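You operate a simulated robot arm through the tools that you are given. There is no shell and no other tool.

You are at the controls of a simulated robot arm. One attempt, no reset.

Task
Open both gold knobs and set each slider to its gauge's reading.
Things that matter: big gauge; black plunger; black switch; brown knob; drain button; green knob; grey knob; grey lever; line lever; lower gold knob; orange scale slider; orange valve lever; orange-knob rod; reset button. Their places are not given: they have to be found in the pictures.

The check looks at the end state, three seconds after you hand in, the way a careful person would. Anything else that was tipped, shoved, dropped, spilled or broken makes it a failure.

Robot
A 7-joint arm with a two-finger parallel gripper, fixed in place. Base frame: the origin is at the foot of the arm, x ahead of it, y to its left, z up. Units: mm, rad, N and s.
Its first joint turns from -2.897 to 2.897 rad. Payload 3.43 kg.
The tool frame sits at the grasp point between the pads (the TCP): z along the fingers, y along the line on which they close. The tips reach 30 mm beyond it. Largest opening 94 mm; finger width 28, thickness 10; the body of the gripper, 50 by 96 mm, starts 55 mm behind the TCP.
Orientation is that of the tool frame in the base frame, as [roll, pitch, yaw] about the fixed x, y, z axes, in that order (R = Rz(yaw) Ry(pitch) Rx(roll)). With the fingers straight down and closing along the base's y, the tool's x points along the base's -x, its y along +y and its z along -z.

Tools
- The arm moves only by the tool step_arm. Its argument "targets" is a list of rows, each an object (a shift or turn left out is 0, a gripper value left out holds the last) with "slide": the shift along the tool's x, y, z in mm, a list of three; "rotation": the turn, a rotation vector about the tool's x, y, z in rad, a list of three; "jaw": the finger opening in mm, from 0 to 94. In form: [{"slide": [dx, dy, dz], "rotation": [rx, ry, rz], "jaw": jaw}, ...]. A call has 1 to 20 rows; each row shifts and turns the commanded pose from where the row before left it, along the tool's axes as they then stand. Each row takes 0.2 s and may step no farther than 50 mm and 0.15 rad from the row before; otherwise, or with a gripper value out of range, the whole call is refused. A pose out of reach is approached as far as the arm can. The call stops where the force on the tool passes 60 N (or 10 N more than at its start, if that is more) or the arm is blocked; 0.2 s more then pass. The fingers move at their own pace (about 45 mm/s each) and stop on an object; they squeeze with about 35 N. The grip force told is the motor's: it shows also when the fingers shut on nothing. Time passes only in rows, and 0.2 s behind the last, so rows that do not move let the fingers close. It gives the time, the measured TCP pose, the force on the tool (base axes), the opening and the grip force at its end, in the units of the frame above (readings bear some noise), with the torque about the TCP (base axes, N m) and any sound that the robot's microphone picked up.
- Cameras (640 x 400 px; columns grow to the right, rows downward): "scene" is fixed at [408.8, -649.3, 1409.4]; the picture's right is [0.98, -0.21, 0.00], its down [-0.06, -0.26, -0.97] and it looks along [0.20, 0.94, -0.26] (base axes); focal length 298 px, centre (320, 200). "wrist" rides on the gripper at [76, 14, -102] in the tool frame; the picture's right is [-0.18, 0.98, 0.00], its down [-0.75, -0.14, -0.64] and it looks along [-0.63, -0.12, 0.77] (tool axes); focal length 243 px, centre (320, 200).
- get_image(camera): a new picture of that camera. It takes no simulated time.
- probe_pixels(camera, pixels): for up to 12 pixels [column, row] of the newest picture of that camera ("zoom" is the newest enlarged one), the place [x, y, z] in the base frame of the surface seen there, good to about 3 mm, but the place of the scene camera against the robot may be out by one fixed shift of up to 18 mm in any direction. It takes no simulated time.
- enlarge(camera, box): a new picture of the part [left, top, right, bottom] of that camera's present view, enlarged. It takes no simulated time.
- job_done(): hands the job in; it is judged then, once.

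Unless the task says otherwise, let go and move clear before handing in.

The tools are called after "Request:" as name(argument=value, ...) on one line, values as JSON. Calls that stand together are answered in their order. step_arm: Moves the arm, as the interface text tells. Its arguments: {"type":"object","properties":{"targets":{"type":"array"}},"required":["targets"]} The other tools are called the same way: get_image (camera) takes a picture; probe_pixels (camera, pixels) gives the place of the surface under pixels of a picture; enlarge (camera, box) takes an enlarged picture of a part of a camera's view; job_done () hands the job in.

At the start:

```text
time_s: 0.0
ee_pos: [245.4, 333.6, 1519.0]
ee_rot: [3.14, 0.0, -3.141]
ft_force: [0.3, 0.6, -0.5]
torque: [0.0, -0.02, -0.01]
gripper_width: 94.1
gripper_force: 0.0
```

scene: 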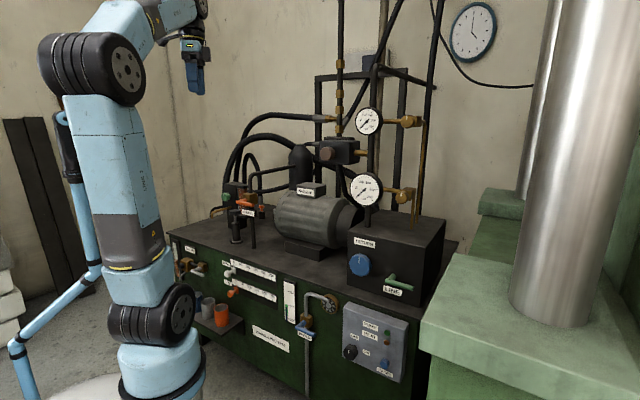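
wrist: 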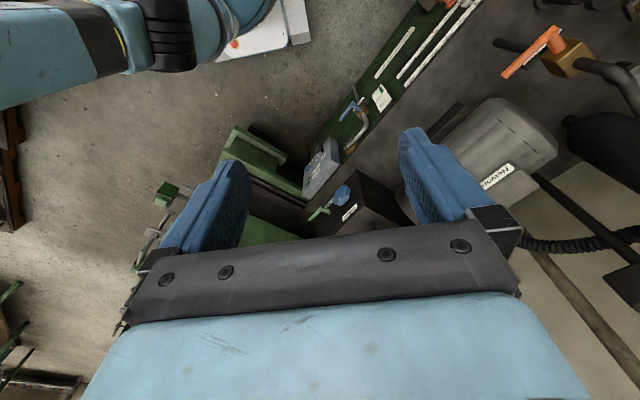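

The scene shows a hydraulic rig with two gauges near (368,121) and (366,190), gold knobs near (410,121) and (405,195), and sliders on the green front panel near (250,280). I'll enlarge these areas.

Request:
enlarge(camera="scene", box=[320, 90, 448, 220])

Request:
enlarge(camera="scene", box=[160, 230, 340, 350])

Request:
enlarge(camera="scene", box=[330, 220, 450, 390])

Request:
enlarge(camera="scene", box=[200, 150, 360, 260])

```text
3.08 times, centred on (384, 155) of scene
```

zoom: 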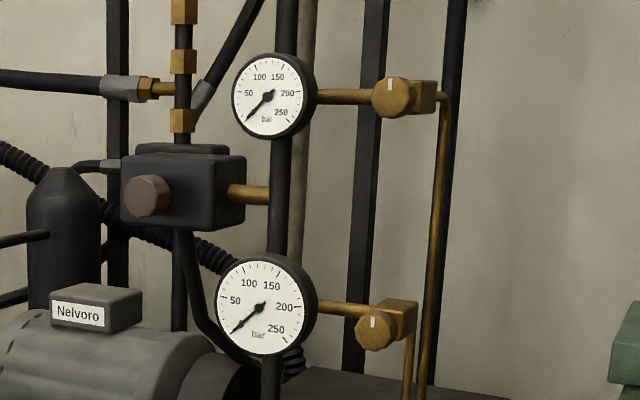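

```text
3.33 times, centred on (250, 290) of scene
```

zoom: 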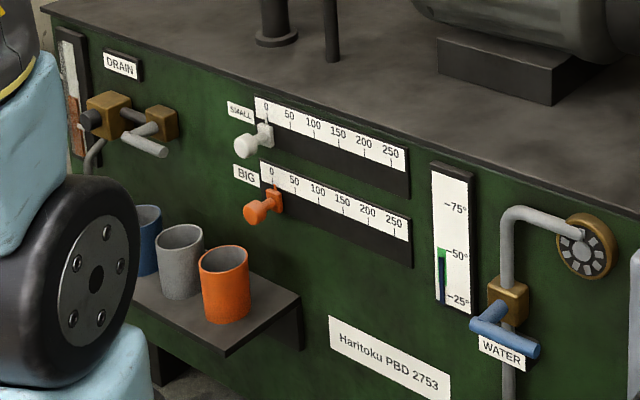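

```text
2.35 times, centred on (390, 305) of scene
```

zoom: 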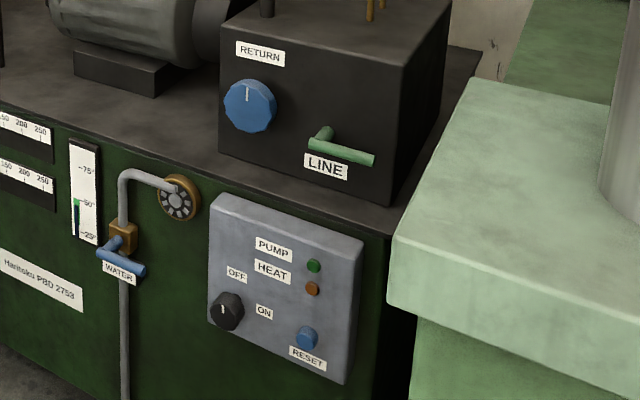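

```text
3.64 times, centred on (280, 205) of scene
```

zoom: 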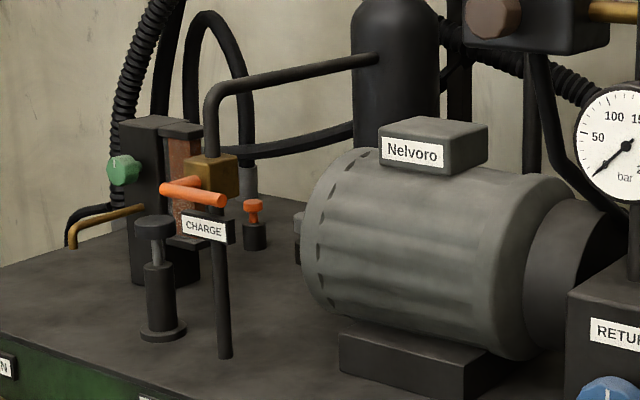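

The knobs, gauges and BIG/SMALL scales are identified. I'll probe where the knobs and sliders are.

Request:
probe_pixels(camera="scene", pixels=[[398, 119], [408, 122], [394, 197], [403, 190], [368, 121], [365, 190], [409, 120], [349, 129], [383, 121], [383, 193]])

Request:
enlarge(camera="scene", box=[380, 105, 430, 136])

Request:
enlarge(camera="scene", box=[380, 180, 430, 211])

Request:
enlarge(camera="scene", box=[215, 252, 285, 296])

```text
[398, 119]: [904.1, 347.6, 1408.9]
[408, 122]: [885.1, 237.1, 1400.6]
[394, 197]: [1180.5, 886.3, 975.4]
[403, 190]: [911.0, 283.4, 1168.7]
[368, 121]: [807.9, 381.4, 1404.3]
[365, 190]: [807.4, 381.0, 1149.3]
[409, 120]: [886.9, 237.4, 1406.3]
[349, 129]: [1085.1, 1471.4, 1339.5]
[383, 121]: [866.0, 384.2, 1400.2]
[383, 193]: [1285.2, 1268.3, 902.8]
```

```text
12.80 times, centred on (405, 120) of scene
```

zoom: 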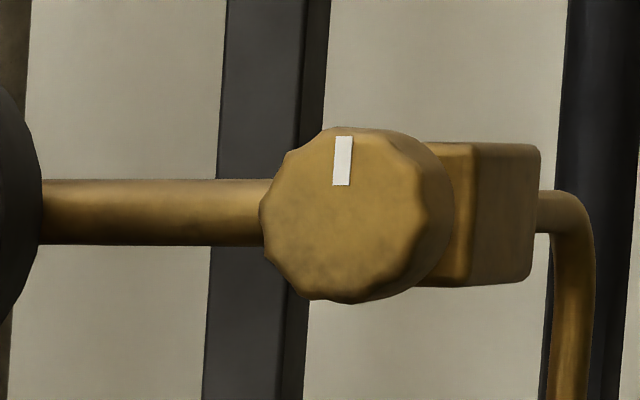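

```text
12.80 times, centred on (405, 196) of scene
```

zoom: 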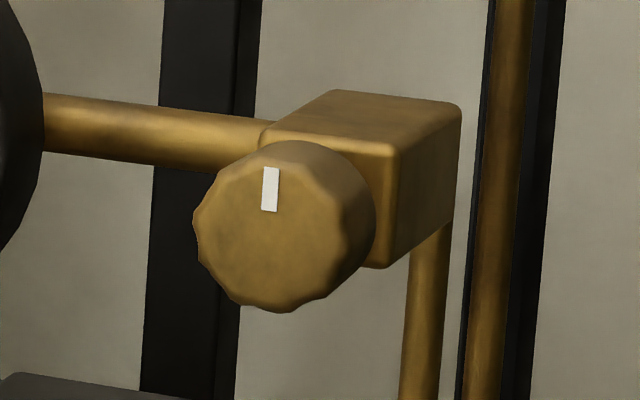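

```text
9.09 times, centred on (250, 274) of scene
```

zoom: 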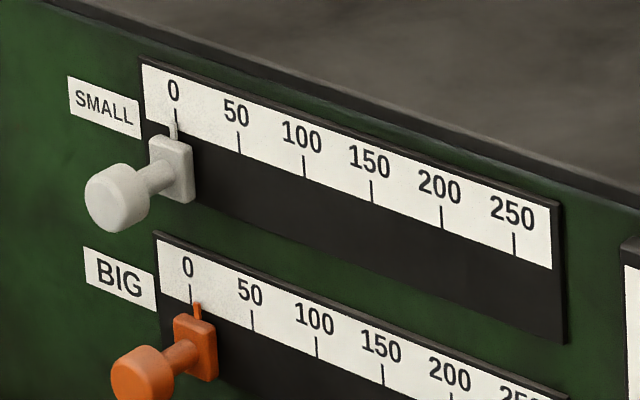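

Next I'll probe details on the panel and both knobs from fresh zooms.

Request:
enlarge(camera="scene", box=[380, 105, 430, 136])

Request:
probe_pixels(camera="zoom", pixels=[[340, 215], [342, 160], [285, 215], [400, 215], [340, 280], [440, 210], [460, 210], [510, 220], [455, 160], [455, 270], [150, 210], [345, 135]])

Request:
enlarge(camera="scene", box=[380, 180, 430, 211])

Request:
probe_pixels(camera="zoom", pixels=[[272, 230], [270, 190], [215, 235], [325, 230], [272, 295], [360, 210], [385, 210], [430, 200], [350, 110], [100, 120], [400, 130], [275, 155]])

Request:
enlarge(camera="scene", box=[215, 252, 285, 296])

Request:
probe_pixels(camera="zoom", pixels=[[112, 200], [160, 178], [182, 170], [176, 115], [514, 243], [140, 375], [185, 352], [207, 350], [190, 292], [383, 373], [300, 230], [480, 290]])

```text
12.80 times, centred on (405, 120) of scene
```

zoom: 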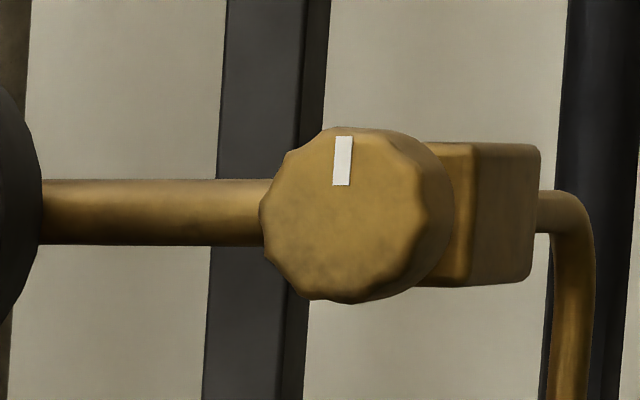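

```text
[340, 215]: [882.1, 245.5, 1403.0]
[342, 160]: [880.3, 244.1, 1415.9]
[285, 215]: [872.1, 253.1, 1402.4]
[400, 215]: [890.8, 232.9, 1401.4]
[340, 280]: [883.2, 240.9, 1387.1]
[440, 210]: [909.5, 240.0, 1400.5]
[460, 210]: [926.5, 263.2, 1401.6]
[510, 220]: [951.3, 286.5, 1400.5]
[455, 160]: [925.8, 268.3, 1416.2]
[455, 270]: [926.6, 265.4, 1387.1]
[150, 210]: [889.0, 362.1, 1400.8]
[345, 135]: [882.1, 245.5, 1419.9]
```

```text
12.80 times, centred on (405, 196) of scene
```

zoom: 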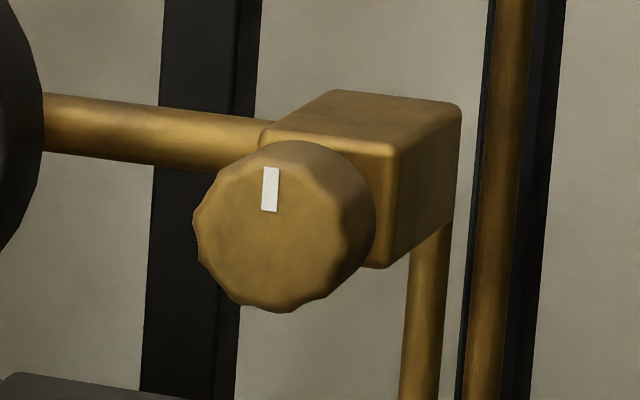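

```text
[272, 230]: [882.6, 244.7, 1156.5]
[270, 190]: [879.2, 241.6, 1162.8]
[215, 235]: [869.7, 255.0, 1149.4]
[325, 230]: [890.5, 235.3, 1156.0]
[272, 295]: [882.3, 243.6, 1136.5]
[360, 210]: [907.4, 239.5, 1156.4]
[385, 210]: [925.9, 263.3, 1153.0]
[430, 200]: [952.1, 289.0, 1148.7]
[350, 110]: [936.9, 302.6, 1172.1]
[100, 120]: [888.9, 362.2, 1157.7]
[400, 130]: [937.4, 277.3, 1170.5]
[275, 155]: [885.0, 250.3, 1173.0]
```

```text
9.09 times, centred on (250, 274) of scene
```

zoom: 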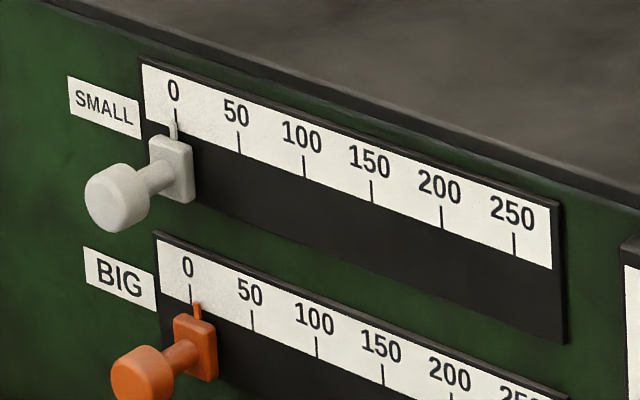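

```text
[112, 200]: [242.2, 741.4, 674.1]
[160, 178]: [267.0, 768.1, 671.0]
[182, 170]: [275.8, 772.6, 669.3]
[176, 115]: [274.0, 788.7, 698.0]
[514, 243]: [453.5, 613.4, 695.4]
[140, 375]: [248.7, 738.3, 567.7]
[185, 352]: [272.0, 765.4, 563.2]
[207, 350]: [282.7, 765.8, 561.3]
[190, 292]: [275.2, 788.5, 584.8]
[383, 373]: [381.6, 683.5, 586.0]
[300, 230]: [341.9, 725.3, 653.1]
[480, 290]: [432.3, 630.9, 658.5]
```

The rig's front is turned about 45° in the base frame: its u axis is (0.715,-0.70) and the approach direction is (0.70,0.715). The scale is about 1 mm per bar. I'll probe possible obstacles (brown knob, columns, motor, cups) before moving.

Request:
probe_pixels(camera="scene", pixels=[[325, 153], [555, 200], [480, 290], [360, 263], [395, 280], [222, 308], [205, 302], [232, 322], [305, 210], [245, 205], [195, 70], [349, 352]])

Request:
get_image(camera="scene")

```text
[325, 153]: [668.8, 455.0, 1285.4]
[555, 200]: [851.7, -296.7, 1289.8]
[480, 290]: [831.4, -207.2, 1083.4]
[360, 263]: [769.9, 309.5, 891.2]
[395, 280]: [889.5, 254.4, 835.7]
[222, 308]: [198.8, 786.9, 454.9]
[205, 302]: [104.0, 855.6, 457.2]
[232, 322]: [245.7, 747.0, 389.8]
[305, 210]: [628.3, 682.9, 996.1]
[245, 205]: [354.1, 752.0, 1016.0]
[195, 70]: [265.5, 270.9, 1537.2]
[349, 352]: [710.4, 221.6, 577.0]
```

```text
taken
```

scene: 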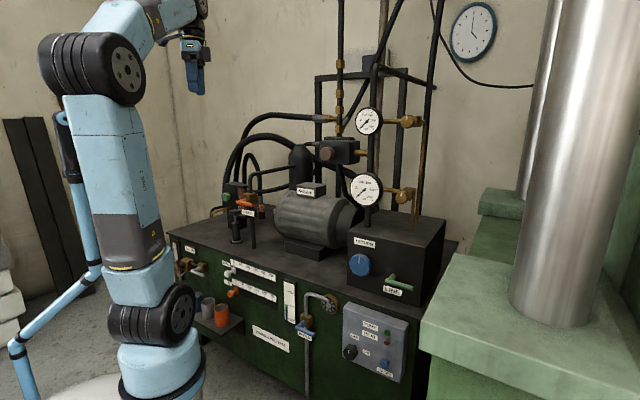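

The way to the upper knob looks clear: the columns are near (852,-297), far from the path. I'll first yaw toward the rig heading of about 45.6°, then start pitching the tool toward horizontal.

Request:
step_arm(targets=[{"rotation": [0, 0, -0.133]}, {"rotation": [0, 0, -0.133]}, {"rotation": [0, 0, -0.133]}, {"rotation": [0, 0, -0.133]}, {"rotation": [0, 0, -0.133]}, {"rotation": [0, 0, -0.131]}, {"rotation": [0, -0.13, 0]}, {"rotation": [0, -0.13, 0]}, {"rotation": [0, -0.13, 0]}, {"rotation": [0, -0.13, 0]}, {"rotation": [0, -0.13, 0]}, {"rotation": [0, -0.13, 0]}])

```text
time_s: 2.6
ee_pos: [244.9, 333.4, 1519.7]
ee_rot: [3.141, 0.782, -2.347]
ft_force: [0.9, 0.2, 0.2]
torque: [-0.01, 0.0, -0.03]
gripper_width: 94.0
gripper_force: 0.0
```

Orientation is tracking well. I'll finish pitching to horizontal, then check the wrist view.

Request:
step_arm(targets=[{"rotation": [0, -0.131, 0]}, {"rotation": [0, -0.131, 0]}, {"rotation": [0, -0.131, 0]}, {"rotation": [0, -0.131, 0]}, {"rotation": [0, -0.131, 0]}, {"rotation": [0, -0.134, 0]}, {"slide": [10, -40, 10]}, {"slide": [10, -40, 10]}, {"slide": [10, -40, 10]}, {"slide": [10, -40, 10]}])

Request:
get_image(camera="wrist")

Request:
get_image(camera="scene")

```text
time_s: 4.8
ee_pos: [386.2, 251.0, 1478.7]
ee_rot: [-2.169, 1.567, -1.374]
ft_force: [-0.7, 0.2, 0.5]
torque: [-0.01, 0.0, -0.03]
gripper_width: 94.0
gripper_force: 0.1
```

```text
taken
```

wrist: 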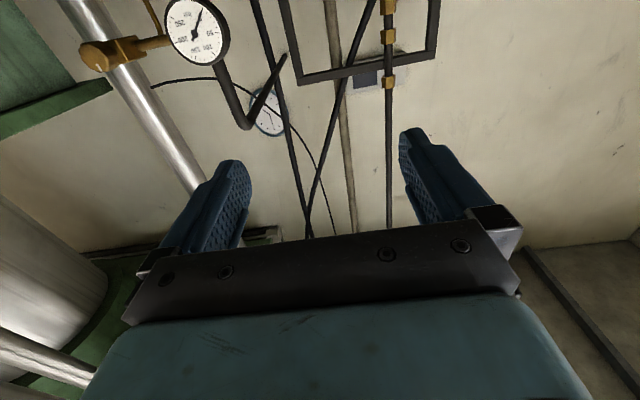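

```text
taken
```

scene: 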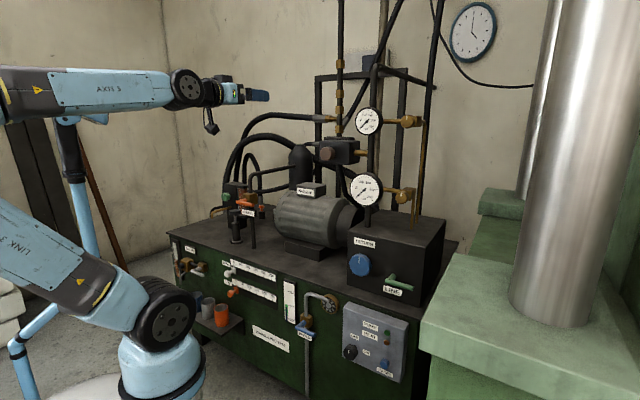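

The wrist camera now sits below the gripper and sees the upper gauge and knob at upper left (105,52). I'll continue along u toward the upper knob, staying well back.

Request:
step_arm(targets=[{"slide": [8.5, -40, 14]}, {"slide": [8.5, -40, 14]}, {"slide": [8.5, -40, 14]}, {"slide": [8.5, -40, 14]}, {"slide": [8.5, -40, 14]}, {"slide": [8.5, -40, 14]}, {"slide": [8.5, -40, 14]}, {"slide": [8.5, -40, 14]}, {"slide": [8.5, -39, 14]}])

Request:
get_image(camera="wrist")

Request:
get_image(camera="scene")

```text
time_s: 6.8
ee_pos: [731.8, 89.7, 1401.5]
ee_rot: [-2.685, 1.569, -1.889]
ft_force: [-1.3, 0.4, 0.3]
torque: [0.0, 0.02, -0.04]
gripper_width: 94.0
gripper_force: 0.0
```

```text
taken
```

wrist: 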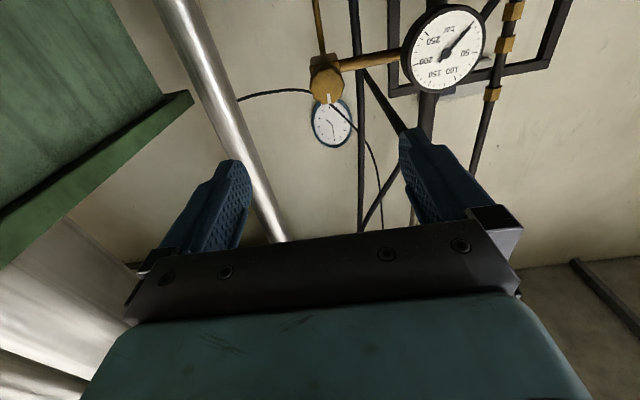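

```text
taken
```

scene: 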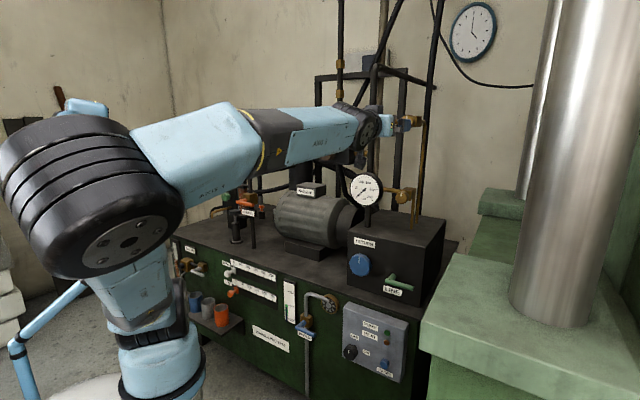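

The knob is now at about (326,85) in the wrist view. I'll enlarge and probe it for exact robot-frame coordinates.

Request:
enlarge(camera="wrist", box=[286, 40, 366, 120])

Request:
probe_pixels(camera="wrist", pixels=[[326, 84], [328, 96], [318, 84], [335, 84], [326, 74], [327, 100], [326, 62], [335, 62], [380, 61], [445, 50]])

```text
5.00 times, centred on (326, 80) of wrist
```

zoom: 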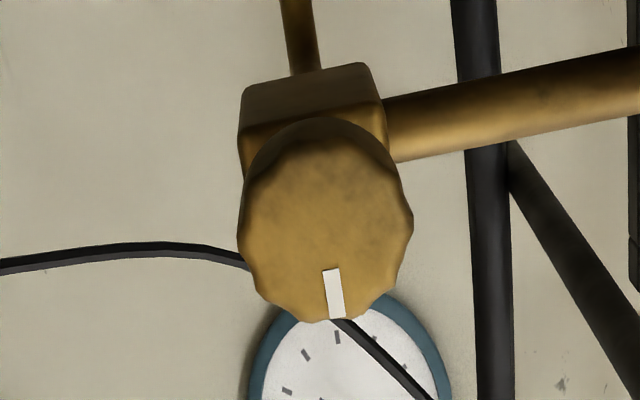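

```text
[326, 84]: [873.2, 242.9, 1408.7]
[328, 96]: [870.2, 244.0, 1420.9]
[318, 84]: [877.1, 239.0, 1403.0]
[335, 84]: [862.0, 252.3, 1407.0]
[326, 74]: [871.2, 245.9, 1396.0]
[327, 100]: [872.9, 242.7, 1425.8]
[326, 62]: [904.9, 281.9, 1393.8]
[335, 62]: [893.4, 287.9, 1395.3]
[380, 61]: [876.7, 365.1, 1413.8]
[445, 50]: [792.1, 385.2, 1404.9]
```

I'll probe several points around the knob face edge in the zoom to get the centre.

Request:
probe_pixels(camera="zoom", pixels=[[325, 225], [262, 225], [395, 225], [325, 165], [325, 305], [280, 180], [370, 180], [280, 280], [375, 280], [325, 240], [300, 225], [350, 225]])

Request:
probe_pixels(camera="zoom", pixels=[[245, 225], [408, 225], [325, 155], [325, 315], [325, 225], [325, 225], [325, 130], [260, 110], [340, 100], [370, 105], [275, 130], [250, 170]])

```text
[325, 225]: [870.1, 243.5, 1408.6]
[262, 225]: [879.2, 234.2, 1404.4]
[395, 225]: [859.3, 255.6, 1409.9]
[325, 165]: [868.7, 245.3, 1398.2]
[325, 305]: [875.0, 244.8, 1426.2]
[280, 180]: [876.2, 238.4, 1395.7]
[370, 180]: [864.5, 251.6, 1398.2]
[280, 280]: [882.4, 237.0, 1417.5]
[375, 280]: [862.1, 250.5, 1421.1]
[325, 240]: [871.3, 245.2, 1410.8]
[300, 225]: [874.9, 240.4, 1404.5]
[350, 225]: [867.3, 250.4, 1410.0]
```

```text
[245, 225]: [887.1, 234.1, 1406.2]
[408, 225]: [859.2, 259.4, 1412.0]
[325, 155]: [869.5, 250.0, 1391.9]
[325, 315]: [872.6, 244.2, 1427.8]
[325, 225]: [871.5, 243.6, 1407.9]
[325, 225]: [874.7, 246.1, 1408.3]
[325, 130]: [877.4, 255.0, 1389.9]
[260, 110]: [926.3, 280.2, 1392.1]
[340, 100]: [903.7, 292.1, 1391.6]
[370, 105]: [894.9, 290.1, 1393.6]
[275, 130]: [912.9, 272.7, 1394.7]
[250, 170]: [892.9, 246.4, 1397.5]
```

The knob face centre is about (871,245,1408) in the robot frame, with diameter about 40 mm and the block behind it about 45 mm further in. I'll align and close in to roughly 80 mm short, then check rotation range in free air.

Request:
step_arm(targets=[{"slide": [-2, 2.2, 32], "jaw": 70}, {"slide": [-2, 2.2, 32]}, {"slide": [-2, 2.2, 32]}, {"slide": [-1, 2.2, 29]}, {"rotation": [0, 0, 0.13]}, {"rotation": [0, 0, 0.13]}, {"rotation": [0, 0, 0.13]}, {"rotation": [0, 0, 0.13]}, {"rotation": [0, 0, 0.13]}, {"rotation": [0, 0, 0.13]}, {}])

Request:
get_image(camera="wrist")

```text
time_s: 9.2
ee_pos: [813.3, 185.0, 1408.7]
ee_rot: [1.571, 0.788, 2.37]
ft_force: [-0.6, 0.2, 0.2]
torque: [-0.02, 0.0, -0.02]
gripper_width: 69.7
gripper_force: 0.1
```

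```text
taken
```

wrist: 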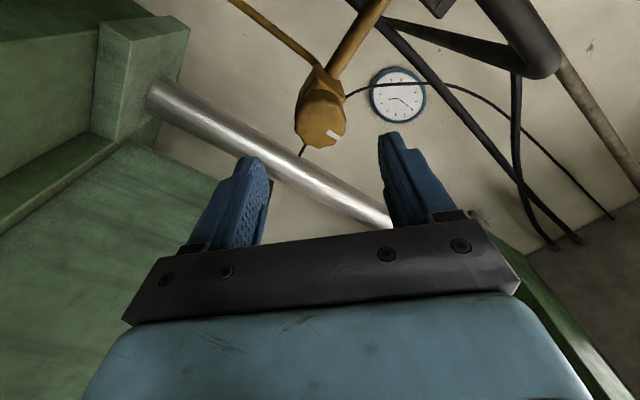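

Rotation of +0.78 rad is fine. I'll confirm knob centre from this closer view.

Request:
enlarge(camera="wrist", box=[280, 70, 370, 160])

Request:
probe_pixels(camera="wrist", pixels=[[299, 120], [345, 125], [322, 102], [322, 140], [322, 121], [300, 100], [322, 78], [338, 88]])

```text
4.44 times, centred on (325, 115) of wrist
```

zoom: 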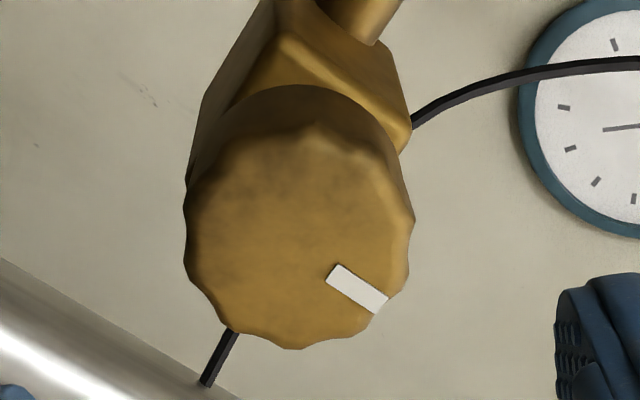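

```text
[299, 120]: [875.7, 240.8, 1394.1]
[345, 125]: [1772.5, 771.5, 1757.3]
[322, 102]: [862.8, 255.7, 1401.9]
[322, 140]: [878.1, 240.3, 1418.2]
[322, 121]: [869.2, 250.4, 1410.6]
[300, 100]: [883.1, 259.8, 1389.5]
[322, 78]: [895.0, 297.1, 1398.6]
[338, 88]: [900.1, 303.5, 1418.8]
```

The closer view confirms the centre to within a few millimetres. I'll move in 86 mm along the tool axis and close on the knob.

Request:
step_arm(targets=[{"slide": [0, 0, 30]}, {"slide": [0, 0, 28]}, {"slide": [0, 0, 18]}, {"slide": [0, 0, 10]}, {}, {"jaw": 30}, {}, {}, {}, {}])

Request:
get_image(camera="wrist")

Request:
get_image(camera="scene")

```text
time_s: 11.4
ee_pos: [873.3, 244.1, 1409.0]
ee_rot: [1.573, 0.791, 2.369]
ft_force: [2.5, 4.5, 6.3]
torque: [-0.27, 0.18, -0.01]
gripper_width: 42.0
gripper_force: 44.5
```

```text
taken
```

wrist: 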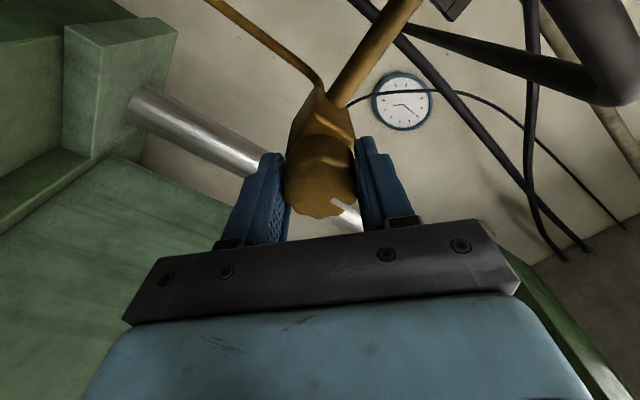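

```text
taken
```

scene: 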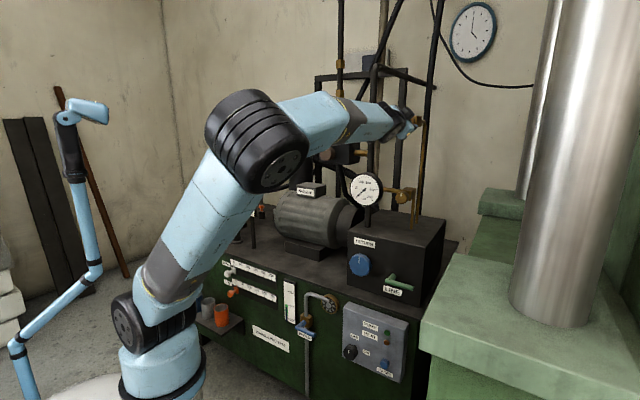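

The knob is gripped at 42 mm. I'll turn counter-clockwise (negative about tool z) a little and read the torque.

Request:
step_arm(targets=[{"rotation": [0, 0, -0.1]}, {"rotation": [0, 0, -0.1]}, {"rotation": [0, 0, -0.1]}, {}])

Request:
get_image(camera="wrist")

```text
time_s: 12.4
ee_pos: [872.7, 245.1, 1408.4]
ee_rot: [1.574, 1.092, 2.373]
ft_force: [-1.5, -0.3, 0.0]
torque: [-0.33, 0.35, -0.26]
gripper_width: 42.0
gripper_force: 44.6
```

```text
taken
```

wrist: 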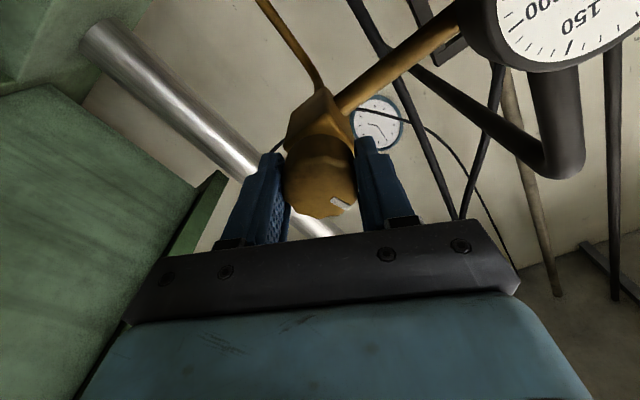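

The mark stays with the fingers, so the knob is turning freely. I'll continue the turn while watching the torque.

Request:
step_arm(targets=[{"rotation": [0, 0, -0.1]}, {"rotation": [0, 0, -0.1]}, {"rotation": [0, 0, -0.1]}, {"rotation": [0, 0, -0.1]}, {"rotation": [0, 0, -0.1]}, {}])

Request:
get_image(camera="wrist")

Request:
enlarge(camera="wrist", box=[260, 120, 400, 240])

```text
time_s: 13.8
ee_pos: [874.2, 244.9, 1408.2]
ee_rot: [-1.684, 1.55, -0.89]
ft_force: [-4.5, -5.0, -9.1]
torque: [-0.31, 0.31, -0.84]
gripper_width: 42.0
gripper_force: 44.9
```

```text
taken
```

wrist: 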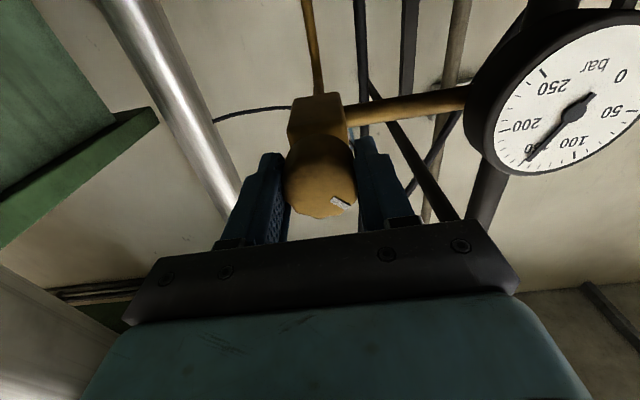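

```text
3.33 times, centred on (330, 180) of wrist
```

zoom: 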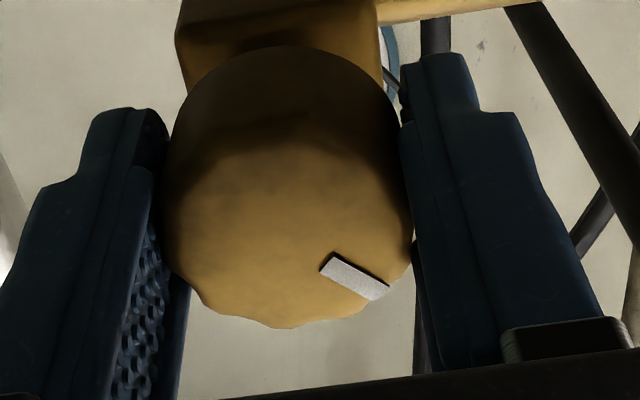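

The gauge needle has moved from 0 to about 160 after 0.8 rad, so counter-clockwise opens it. I'll continue to about 90° in total.

Request:
step_arm(targets=[{"rotation": [0, 0, -0.1]}, {"rotation": [0, 0, -0.1]}, {"rotation": [0, 0, -0.1]}, {"rotation": [0, 0, -0.1]}, {"rotation": [0, 0, -0.1]}, {"rotation": [0, 0, -0.1]}, {"rotation": [0, 0, -0.1]}, {"rotation": [0, 0, -0.1]}, {}])

Request:
get_image(camera="wrist")

Request:
enlarge(camera="wrist", box=[260, 120, 400, 240])

```text
time_s: 15.8
ee_pos: [874.4, 245.4, 1408.6]
ee_rot: [-1.572, 0.749, -0.776]
ft_force: [17.5, -5.3, 10.5]
torque: [1.01, -0.02, -0.74]
gripper_width: 41.8
gripper_force: 45.1
```

```text
taken
```

wrist: 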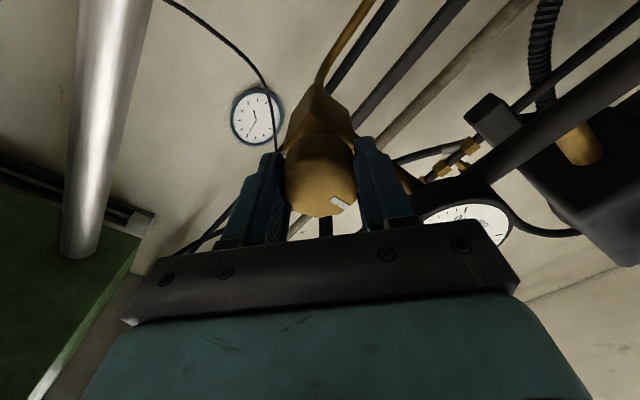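

```text
3.33 times, centred on (330, 180) of wrist
```

zoom: 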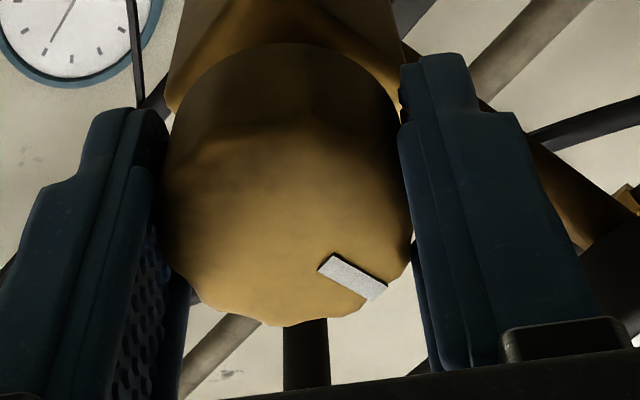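

After 1.6 rad the torque is rising, which may mean a stop. I'll turn 0.2 rad more to see.

Request:
step_arm(targets=[{"rotation": [0, 0, -0.07]}, {"rotation": [0, 0, -0.07]}, {"rotation": [0, 0, -0.06]}, {}])

Request:
enlarge(camera="wrist", box=[260, 120, 400, 240])

```text
time_s: 16.8
ee_pos: [873.5, 244.5, 1409.7]
ee_rot: [-1.569, 0.551, -0.773]
ft_force: [21.8, -6.9, 28.1]
torque: [0.95, 0.05, -0.56]
gripper_width: 41.9
gripper_force: 45.0
```

```text
3.33 times, centred on (330, 180) of wrist
```

zoom: 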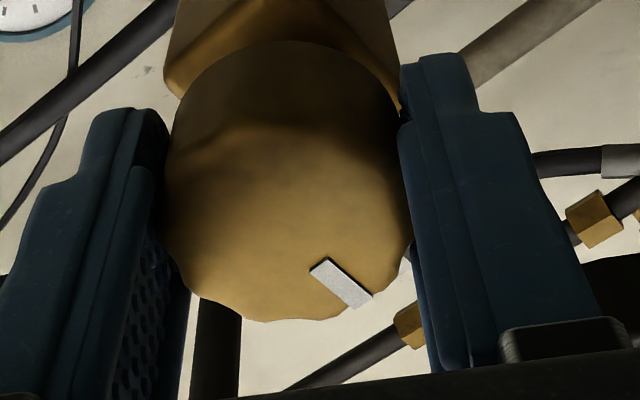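

The fingers have begun to slip slightly on the knob (the mark shifted in the grip), so it is at its open stop of about 90°. I'll let go, back straight out, and look.

Request:
step_arm(targets=[{"jaw": 75}, {}, {}, {"slide": [0, 0, -20]}, {"slide": [0, 0, -40]}, {"slide": [0, 0, -40]}, {"slide": [0, 0, -20]}, {"rotation": [0, 0, 0.13]}, {"rotation": [0, 0, 0.13]}, {"rotation": [0, 0, 0.13]}, {"rotation": [0, 0, 0.13]}, {"rotation": [0, 0, 0.13]}, {"rotation": [0, 0, 0.13]}, {"rotation": [0, 0, 0.13]}, {"rotation": [0, 0, 0.11]}, {}])

Request:
get_image(camera="wrist")

Request:
get_image(camera="scene")

```text
time_s: 20.2
ee_pos: [788.9, 158.7, 1409.1]
ee_rot: [2.28, 1.569, 3.075]
ft_force: [0.4, 0.4, 0.8]
torque: [0.01, 0.01, 0.02]
gripper_width: 75.0
gripper_force: 0.0
```

```text
taken
```

wrist: 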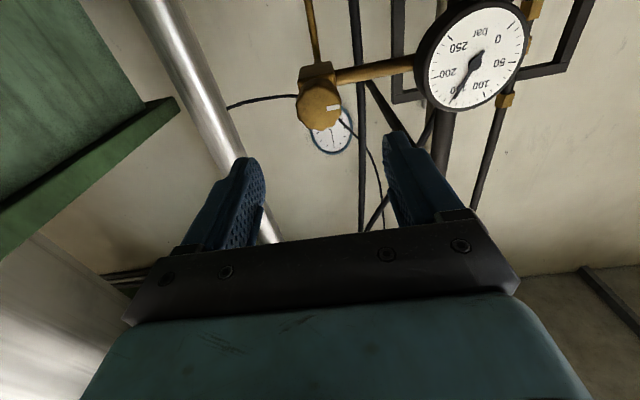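

```text
taken
```

scene: 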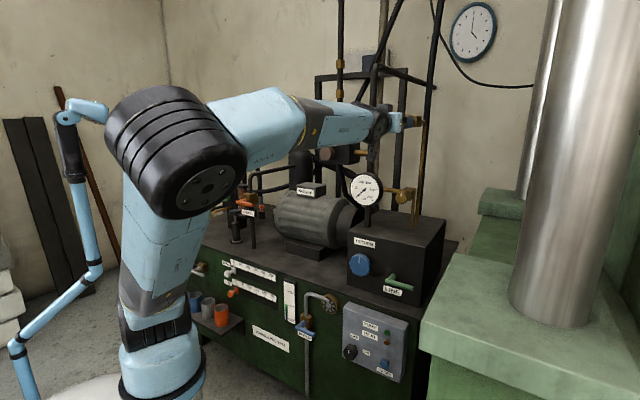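

The upper knob's mark now points toward the gauge, 90° counter-clockwise from where it was. I'll zoom on the small gauge.

Request:
enlarge(camera="wrist", box=[410, 0, 540, 120])

Request:
enlarge(camera="wrist", box=[280, 40, 380, 140])

```text
3.33 times, centred on (475, 60) of wrist
```

zoom: 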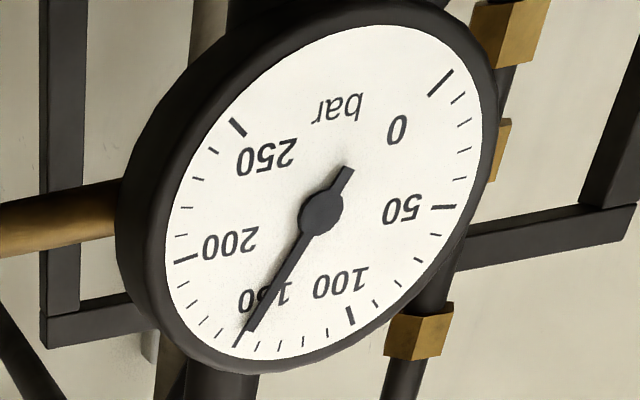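

```text
4.00 times, centred on (330, 90) of wrist
```

zoom: 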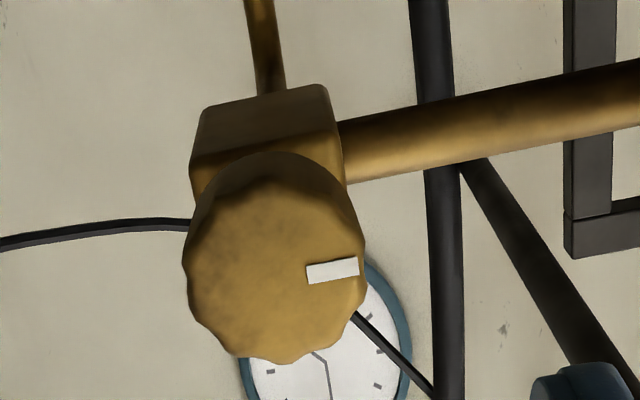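

The small gauge reads about 150. I'll move down to view the lower knob, backing off a bit.

Request:
step_arm(targets=[{"slide": [20, 0, -20]}, {"slide": [40, 0, -10]}, {"slide": [40, 0, 0]}, {"slide": [40, 0, 0]}, {"slide": [40, 0, 0]}, {"slide": [40, 0, 0]}, {"slide": [27, 0, 0]}, {}])

Request:
get_image(camera="wrist")

Request:
get_image(camera="scene")

```text
time_s: 22.0
ee_pos: [768.7, 137.5, 1161.5]
ee_rot: [2.845, 1.569, -2.642]
ft_force: [-0.6, -0.9, 0.5]
torque: [0.0, 0.01, 0.01]
gripper_width: 74.8
gripper_force: 0.0
```

```text
taken
```

wrist: 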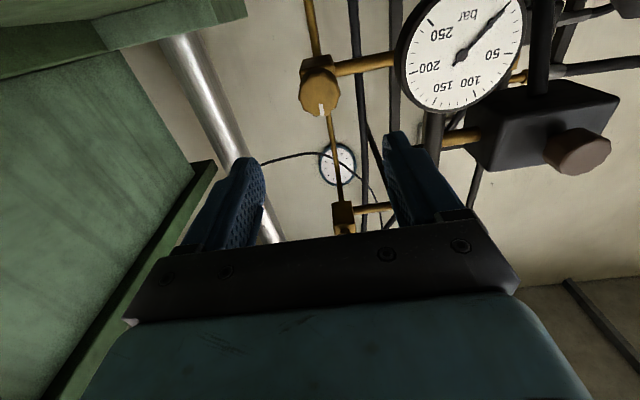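

```text
taken
```

scene: 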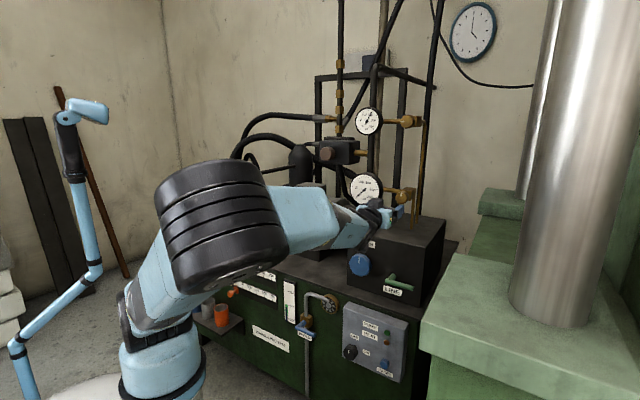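

I'll zoom on the lower knob at (320,93) and probe it, and read the upper gauge from the scene.

Request:
enlarge(camera="wrist", box=[270, 45, 370, 135])

Request:
probe_pixels(camera="wrist", pixels=[[320, 92], [302, 92], [337, 92], [320, 78], [320, 112], [310, 92], [330, 92], [320, 100], [316, 68], [330, 65], [302, 88], [319, 86]])

Request:
enlarge(camera="scene", box=[345, 100, 393, 140])

```text
4.44 times, centred on (320, 90) of wrist
```

zoom: 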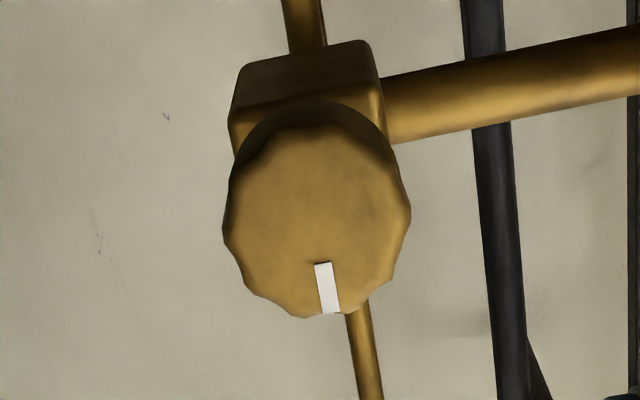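

```text
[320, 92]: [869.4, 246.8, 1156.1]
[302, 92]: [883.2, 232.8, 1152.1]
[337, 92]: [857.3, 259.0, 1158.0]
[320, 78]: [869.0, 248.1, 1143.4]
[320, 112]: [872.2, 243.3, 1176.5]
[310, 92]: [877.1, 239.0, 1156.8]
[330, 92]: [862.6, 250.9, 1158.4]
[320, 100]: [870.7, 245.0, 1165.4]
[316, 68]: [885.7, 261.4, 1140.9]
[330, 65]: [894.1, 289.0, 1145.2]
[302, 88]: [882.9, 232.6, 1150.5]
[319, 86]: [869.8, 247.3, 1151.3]
```

```text
10.00 times, centred on (369, 120) of scene
```

zoom: 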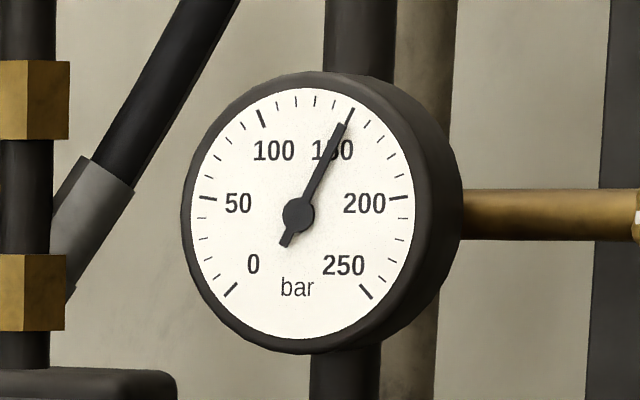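

The lower knob's centre is at about u=451, z=1158 and a=783. I'll align, pre-rotate +0.78 rad, move in and grip.

Request:
step_arm(targets=[{"slide": [3.5, 3.0, 35]}, {"slide": [0, 0, 30]}, {"rotation": [0, 0, 0.13]}, {"rotation": [0, 0, 0.13]}, {"rotation": [0, 0, 0.13]}, {"rotation": [0, 0, 0.13]}, {"rotation": [0, 0, 0.13]}, {"rotation": [0, 0, 0.13]}, {"slide": [0, 0, 30]}, {"slide": [0, 0, 28]}, {"slide": [0, 0, 18]}, {"slide": [0, 0, 10]}, {}, {"jaw": 30}, {}, {}, {}, {}])

Request:
get_image(camera="wrist")

Request:
get_image(camera="scene")

```text
time_s: 25.8
ee_pos: [872.7, 248.5, 1157.3]
ee_rot: [1.575, 0.788, 2.368]
ft_force: [5.9, -7.6, -8.5]
torque: [-0.04, 0.13, -0.05]
gripper_width: 43.9
gripper_force: 45.0
```

```text
taken
```

wrist: 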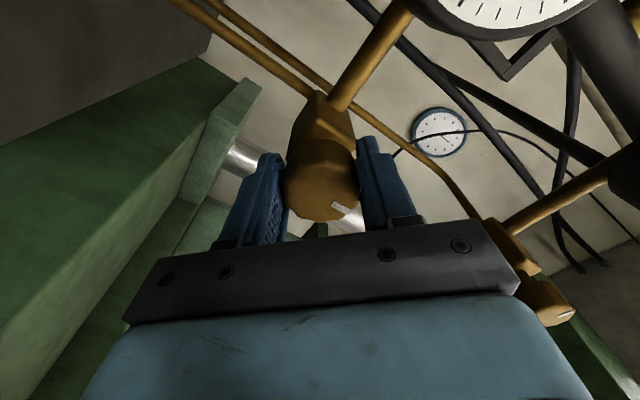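

```text
taken
```

scene: 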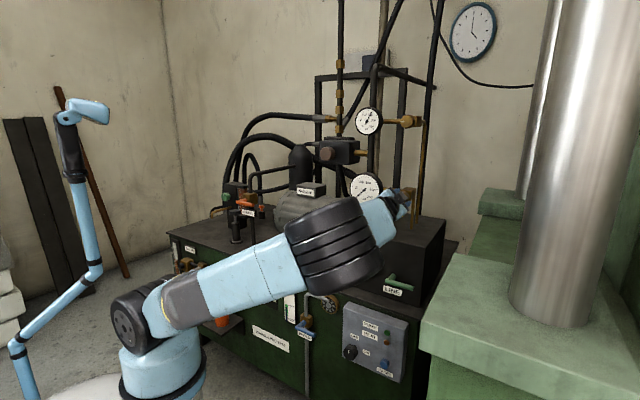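

The lower knob is gripped at 43.9 mm. The elbow appears near the RETURN box at (340,250), so I'll check its clearance before turning.

Request:
probe_pixels(camera="scene", pixels=[[335, 250], [365, 270], [375, 240], [350, 280], [385, 215], [395, 285], [380, 262], [310, 260], [400, 235]])

Request:
enlarge(camera="scene", box=[280, 160, 460, 310])

```text
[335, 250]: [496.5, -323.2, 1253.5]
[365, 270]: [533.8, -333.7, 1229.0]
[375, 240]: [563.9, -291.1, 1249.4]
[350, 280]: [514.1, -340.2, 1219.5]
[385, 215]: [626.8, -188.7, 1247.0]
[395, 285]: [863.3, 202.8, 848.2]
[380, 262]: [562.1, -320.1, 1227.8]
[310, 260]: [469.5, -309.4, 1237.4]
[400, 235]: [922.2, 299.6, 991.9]
```

```text
2.67 times, centred on (370, 235) of scene
```

zoom: 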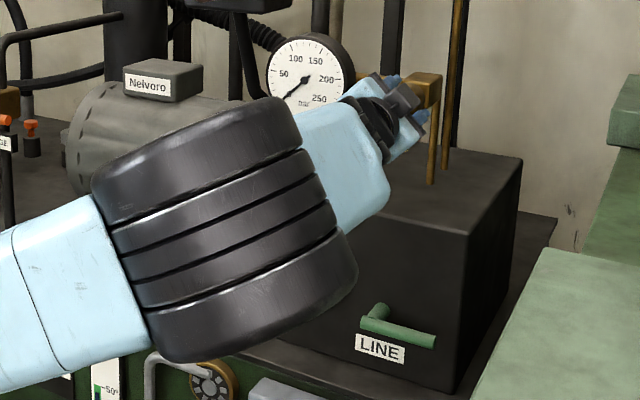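

The elbow is well clear, at (500,-330,1240). I'll now turn the lower knob counter-clockwise by 1.6 rad.

Request:
step_arm(targets=[{"rotation": [0, 0, -0.1]}, {"rotation": [0, 0, -0.1]}, {"rotation": [0, 0, -0.1]}, {"rotation": [0, 0, -0.1]}, {"rotation": [0, 0, -0.1]}, {"rotation": [0, 0, -0.1]}, {"rotation": [0, 0, -0.1]}, {"rotation": [0, 0, -0.1]}, {"rotation": [0, 0, -0.1]}, {"rotation": [0, 0, -0.1]}, {"rotation": [0, 0, -0.1]}, {"rotation": [0, 0, -0.1]}, {"rotation": [0, 0, -0.1]}, {"rotation": [0, 0, -0.1]}, {"rotation": [0, 0, -0.1]}, {"rotation": [0, 0, -0.1]}, {}])

Request:
get_image(camera="wrist")

Request:
enlarge(camera="wrist", box=[260, 120, 400, 240])

Request:
enlarge(camera="scene", box=[280, 90, 460, 240])

```text
time_s: 29.4
ee_pos: [873.6, 247.1, 1158.7]
ee_rot: [-1.569, 0.75, -0.779]
ft_force: [19.6, -19.4, 13.5]
torque: [0.39, -0.12, -0.6]
gripper_width: 46.8
gripper_force: 14.8
```

```text
taken
```

wrist: 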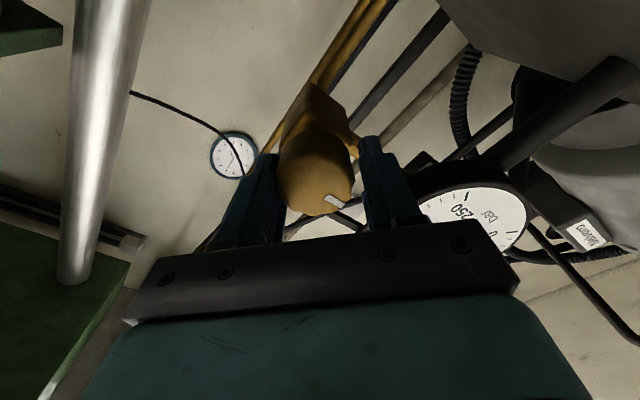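

```text
3.33 times, centred on (330, 180) of wrist
```

zoom: 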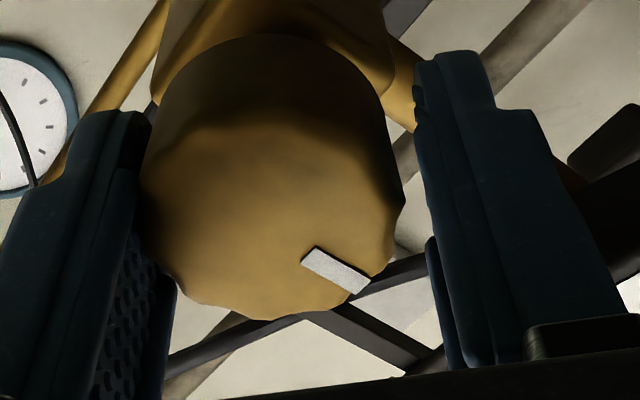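

```text
2.67 times, centred on (370, 165) of scene
```

zoom: 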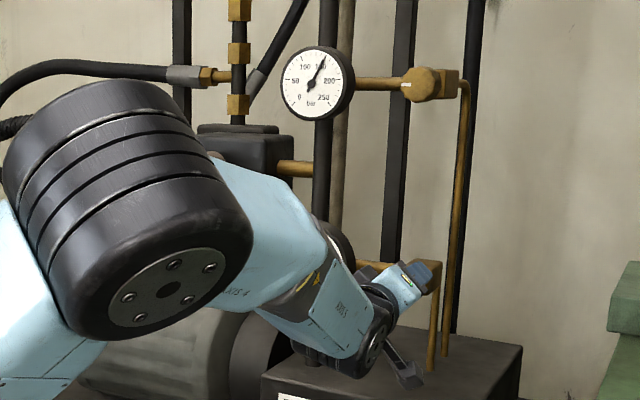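

The mark turned with the fingers and the grip opened slightly to 46.8 mm, which suggests the stop was reached. I'll let go, back out, and check the mark and big gauge.

Request:
step_arm(targets=[{"jaw": 75}, {}, {}, {"slide": [0, 0, -20]}, {"slide": [0, 0, -40]}, {"slide": [0, 0, -40]}, {"slide": [0, 0, -30]}, {"rotation": [0, 0, 0.13]}, {"rotation": [0, 0, 0.13]}, {"rotation": [0, 0, 0.13]}, {"rotation": [0, 0, 0.13]}, {"rotation": [0, 0, 0.13]}, {"rotation": [0, 0, 0.13]}, {}])

Request:
get_image(camera="wrist")

Request:
get_image(camera="scene")

```text
time_s: 32.4
ee_pos: [780.6, 155.0, 1159.0]
ee_rot: [-1.616, 1.533, -0.822]
ft_force: [0.2, 0.2, 0.6]
torque: [0.0, -0.02, -0.04]
gripper_width: 75.0
gripper_force: 0.0
```

```text
taken
```

wrist: 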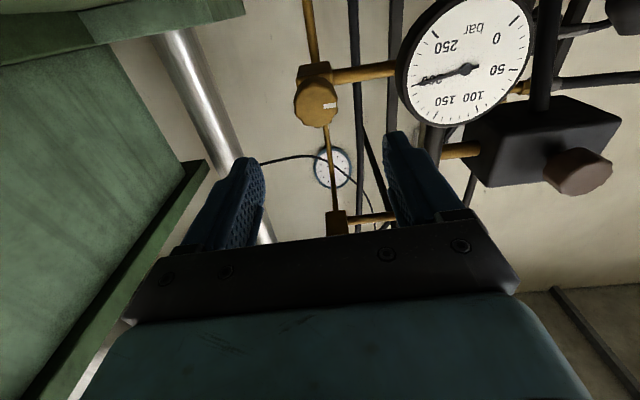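

```text
taken
```

scene: 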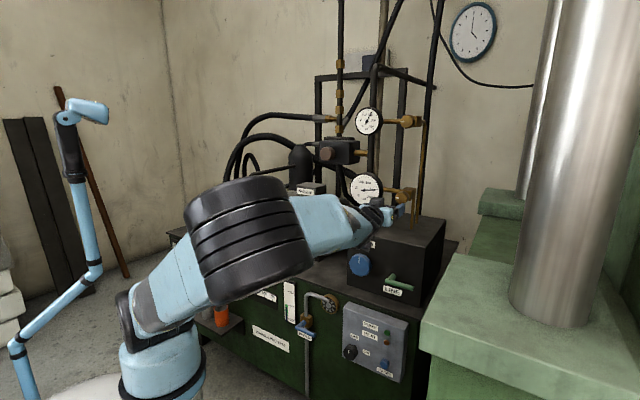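

The lower knob's mark points toward the gauge as well, and the big gauge now reads near 200. I'll zoom on both gauges.

Request:
enlarge(camera="wrist", box=[390, 0, 540, 130])

Request:
enlarge(camera="scene", box=[352, 106, 384, 137])

Request:
enlarge(camera="scene", box=[345, 170, 390, 208])

Request:
enlarge(camera="wrist", box=[280, 50, 370, 140])

```text
3.08 times, centred on (465, 65) of wrist
```

zoom: 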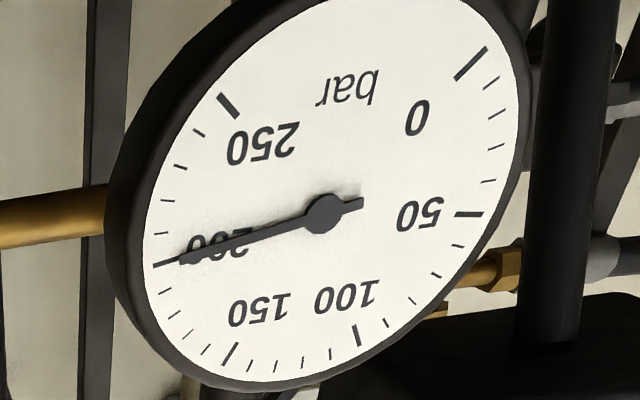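

```text
12.90 times, centred on (368, 122) of scene
```

zoom: 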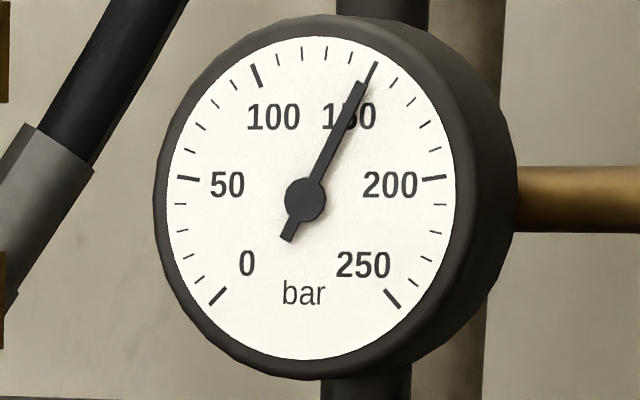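

```text
10.53 times, centred on (368, 189) of scene
```

zoom: 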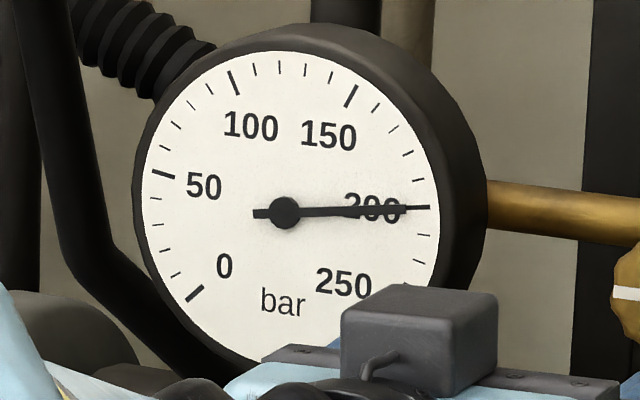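

```text
4.44 times, centred on (325, 95) of wrist
```

zoom: 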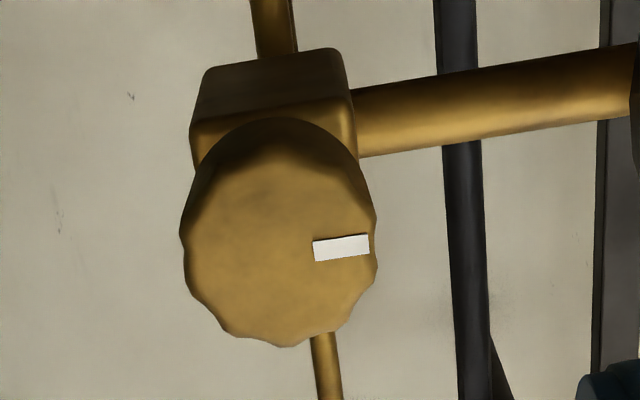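

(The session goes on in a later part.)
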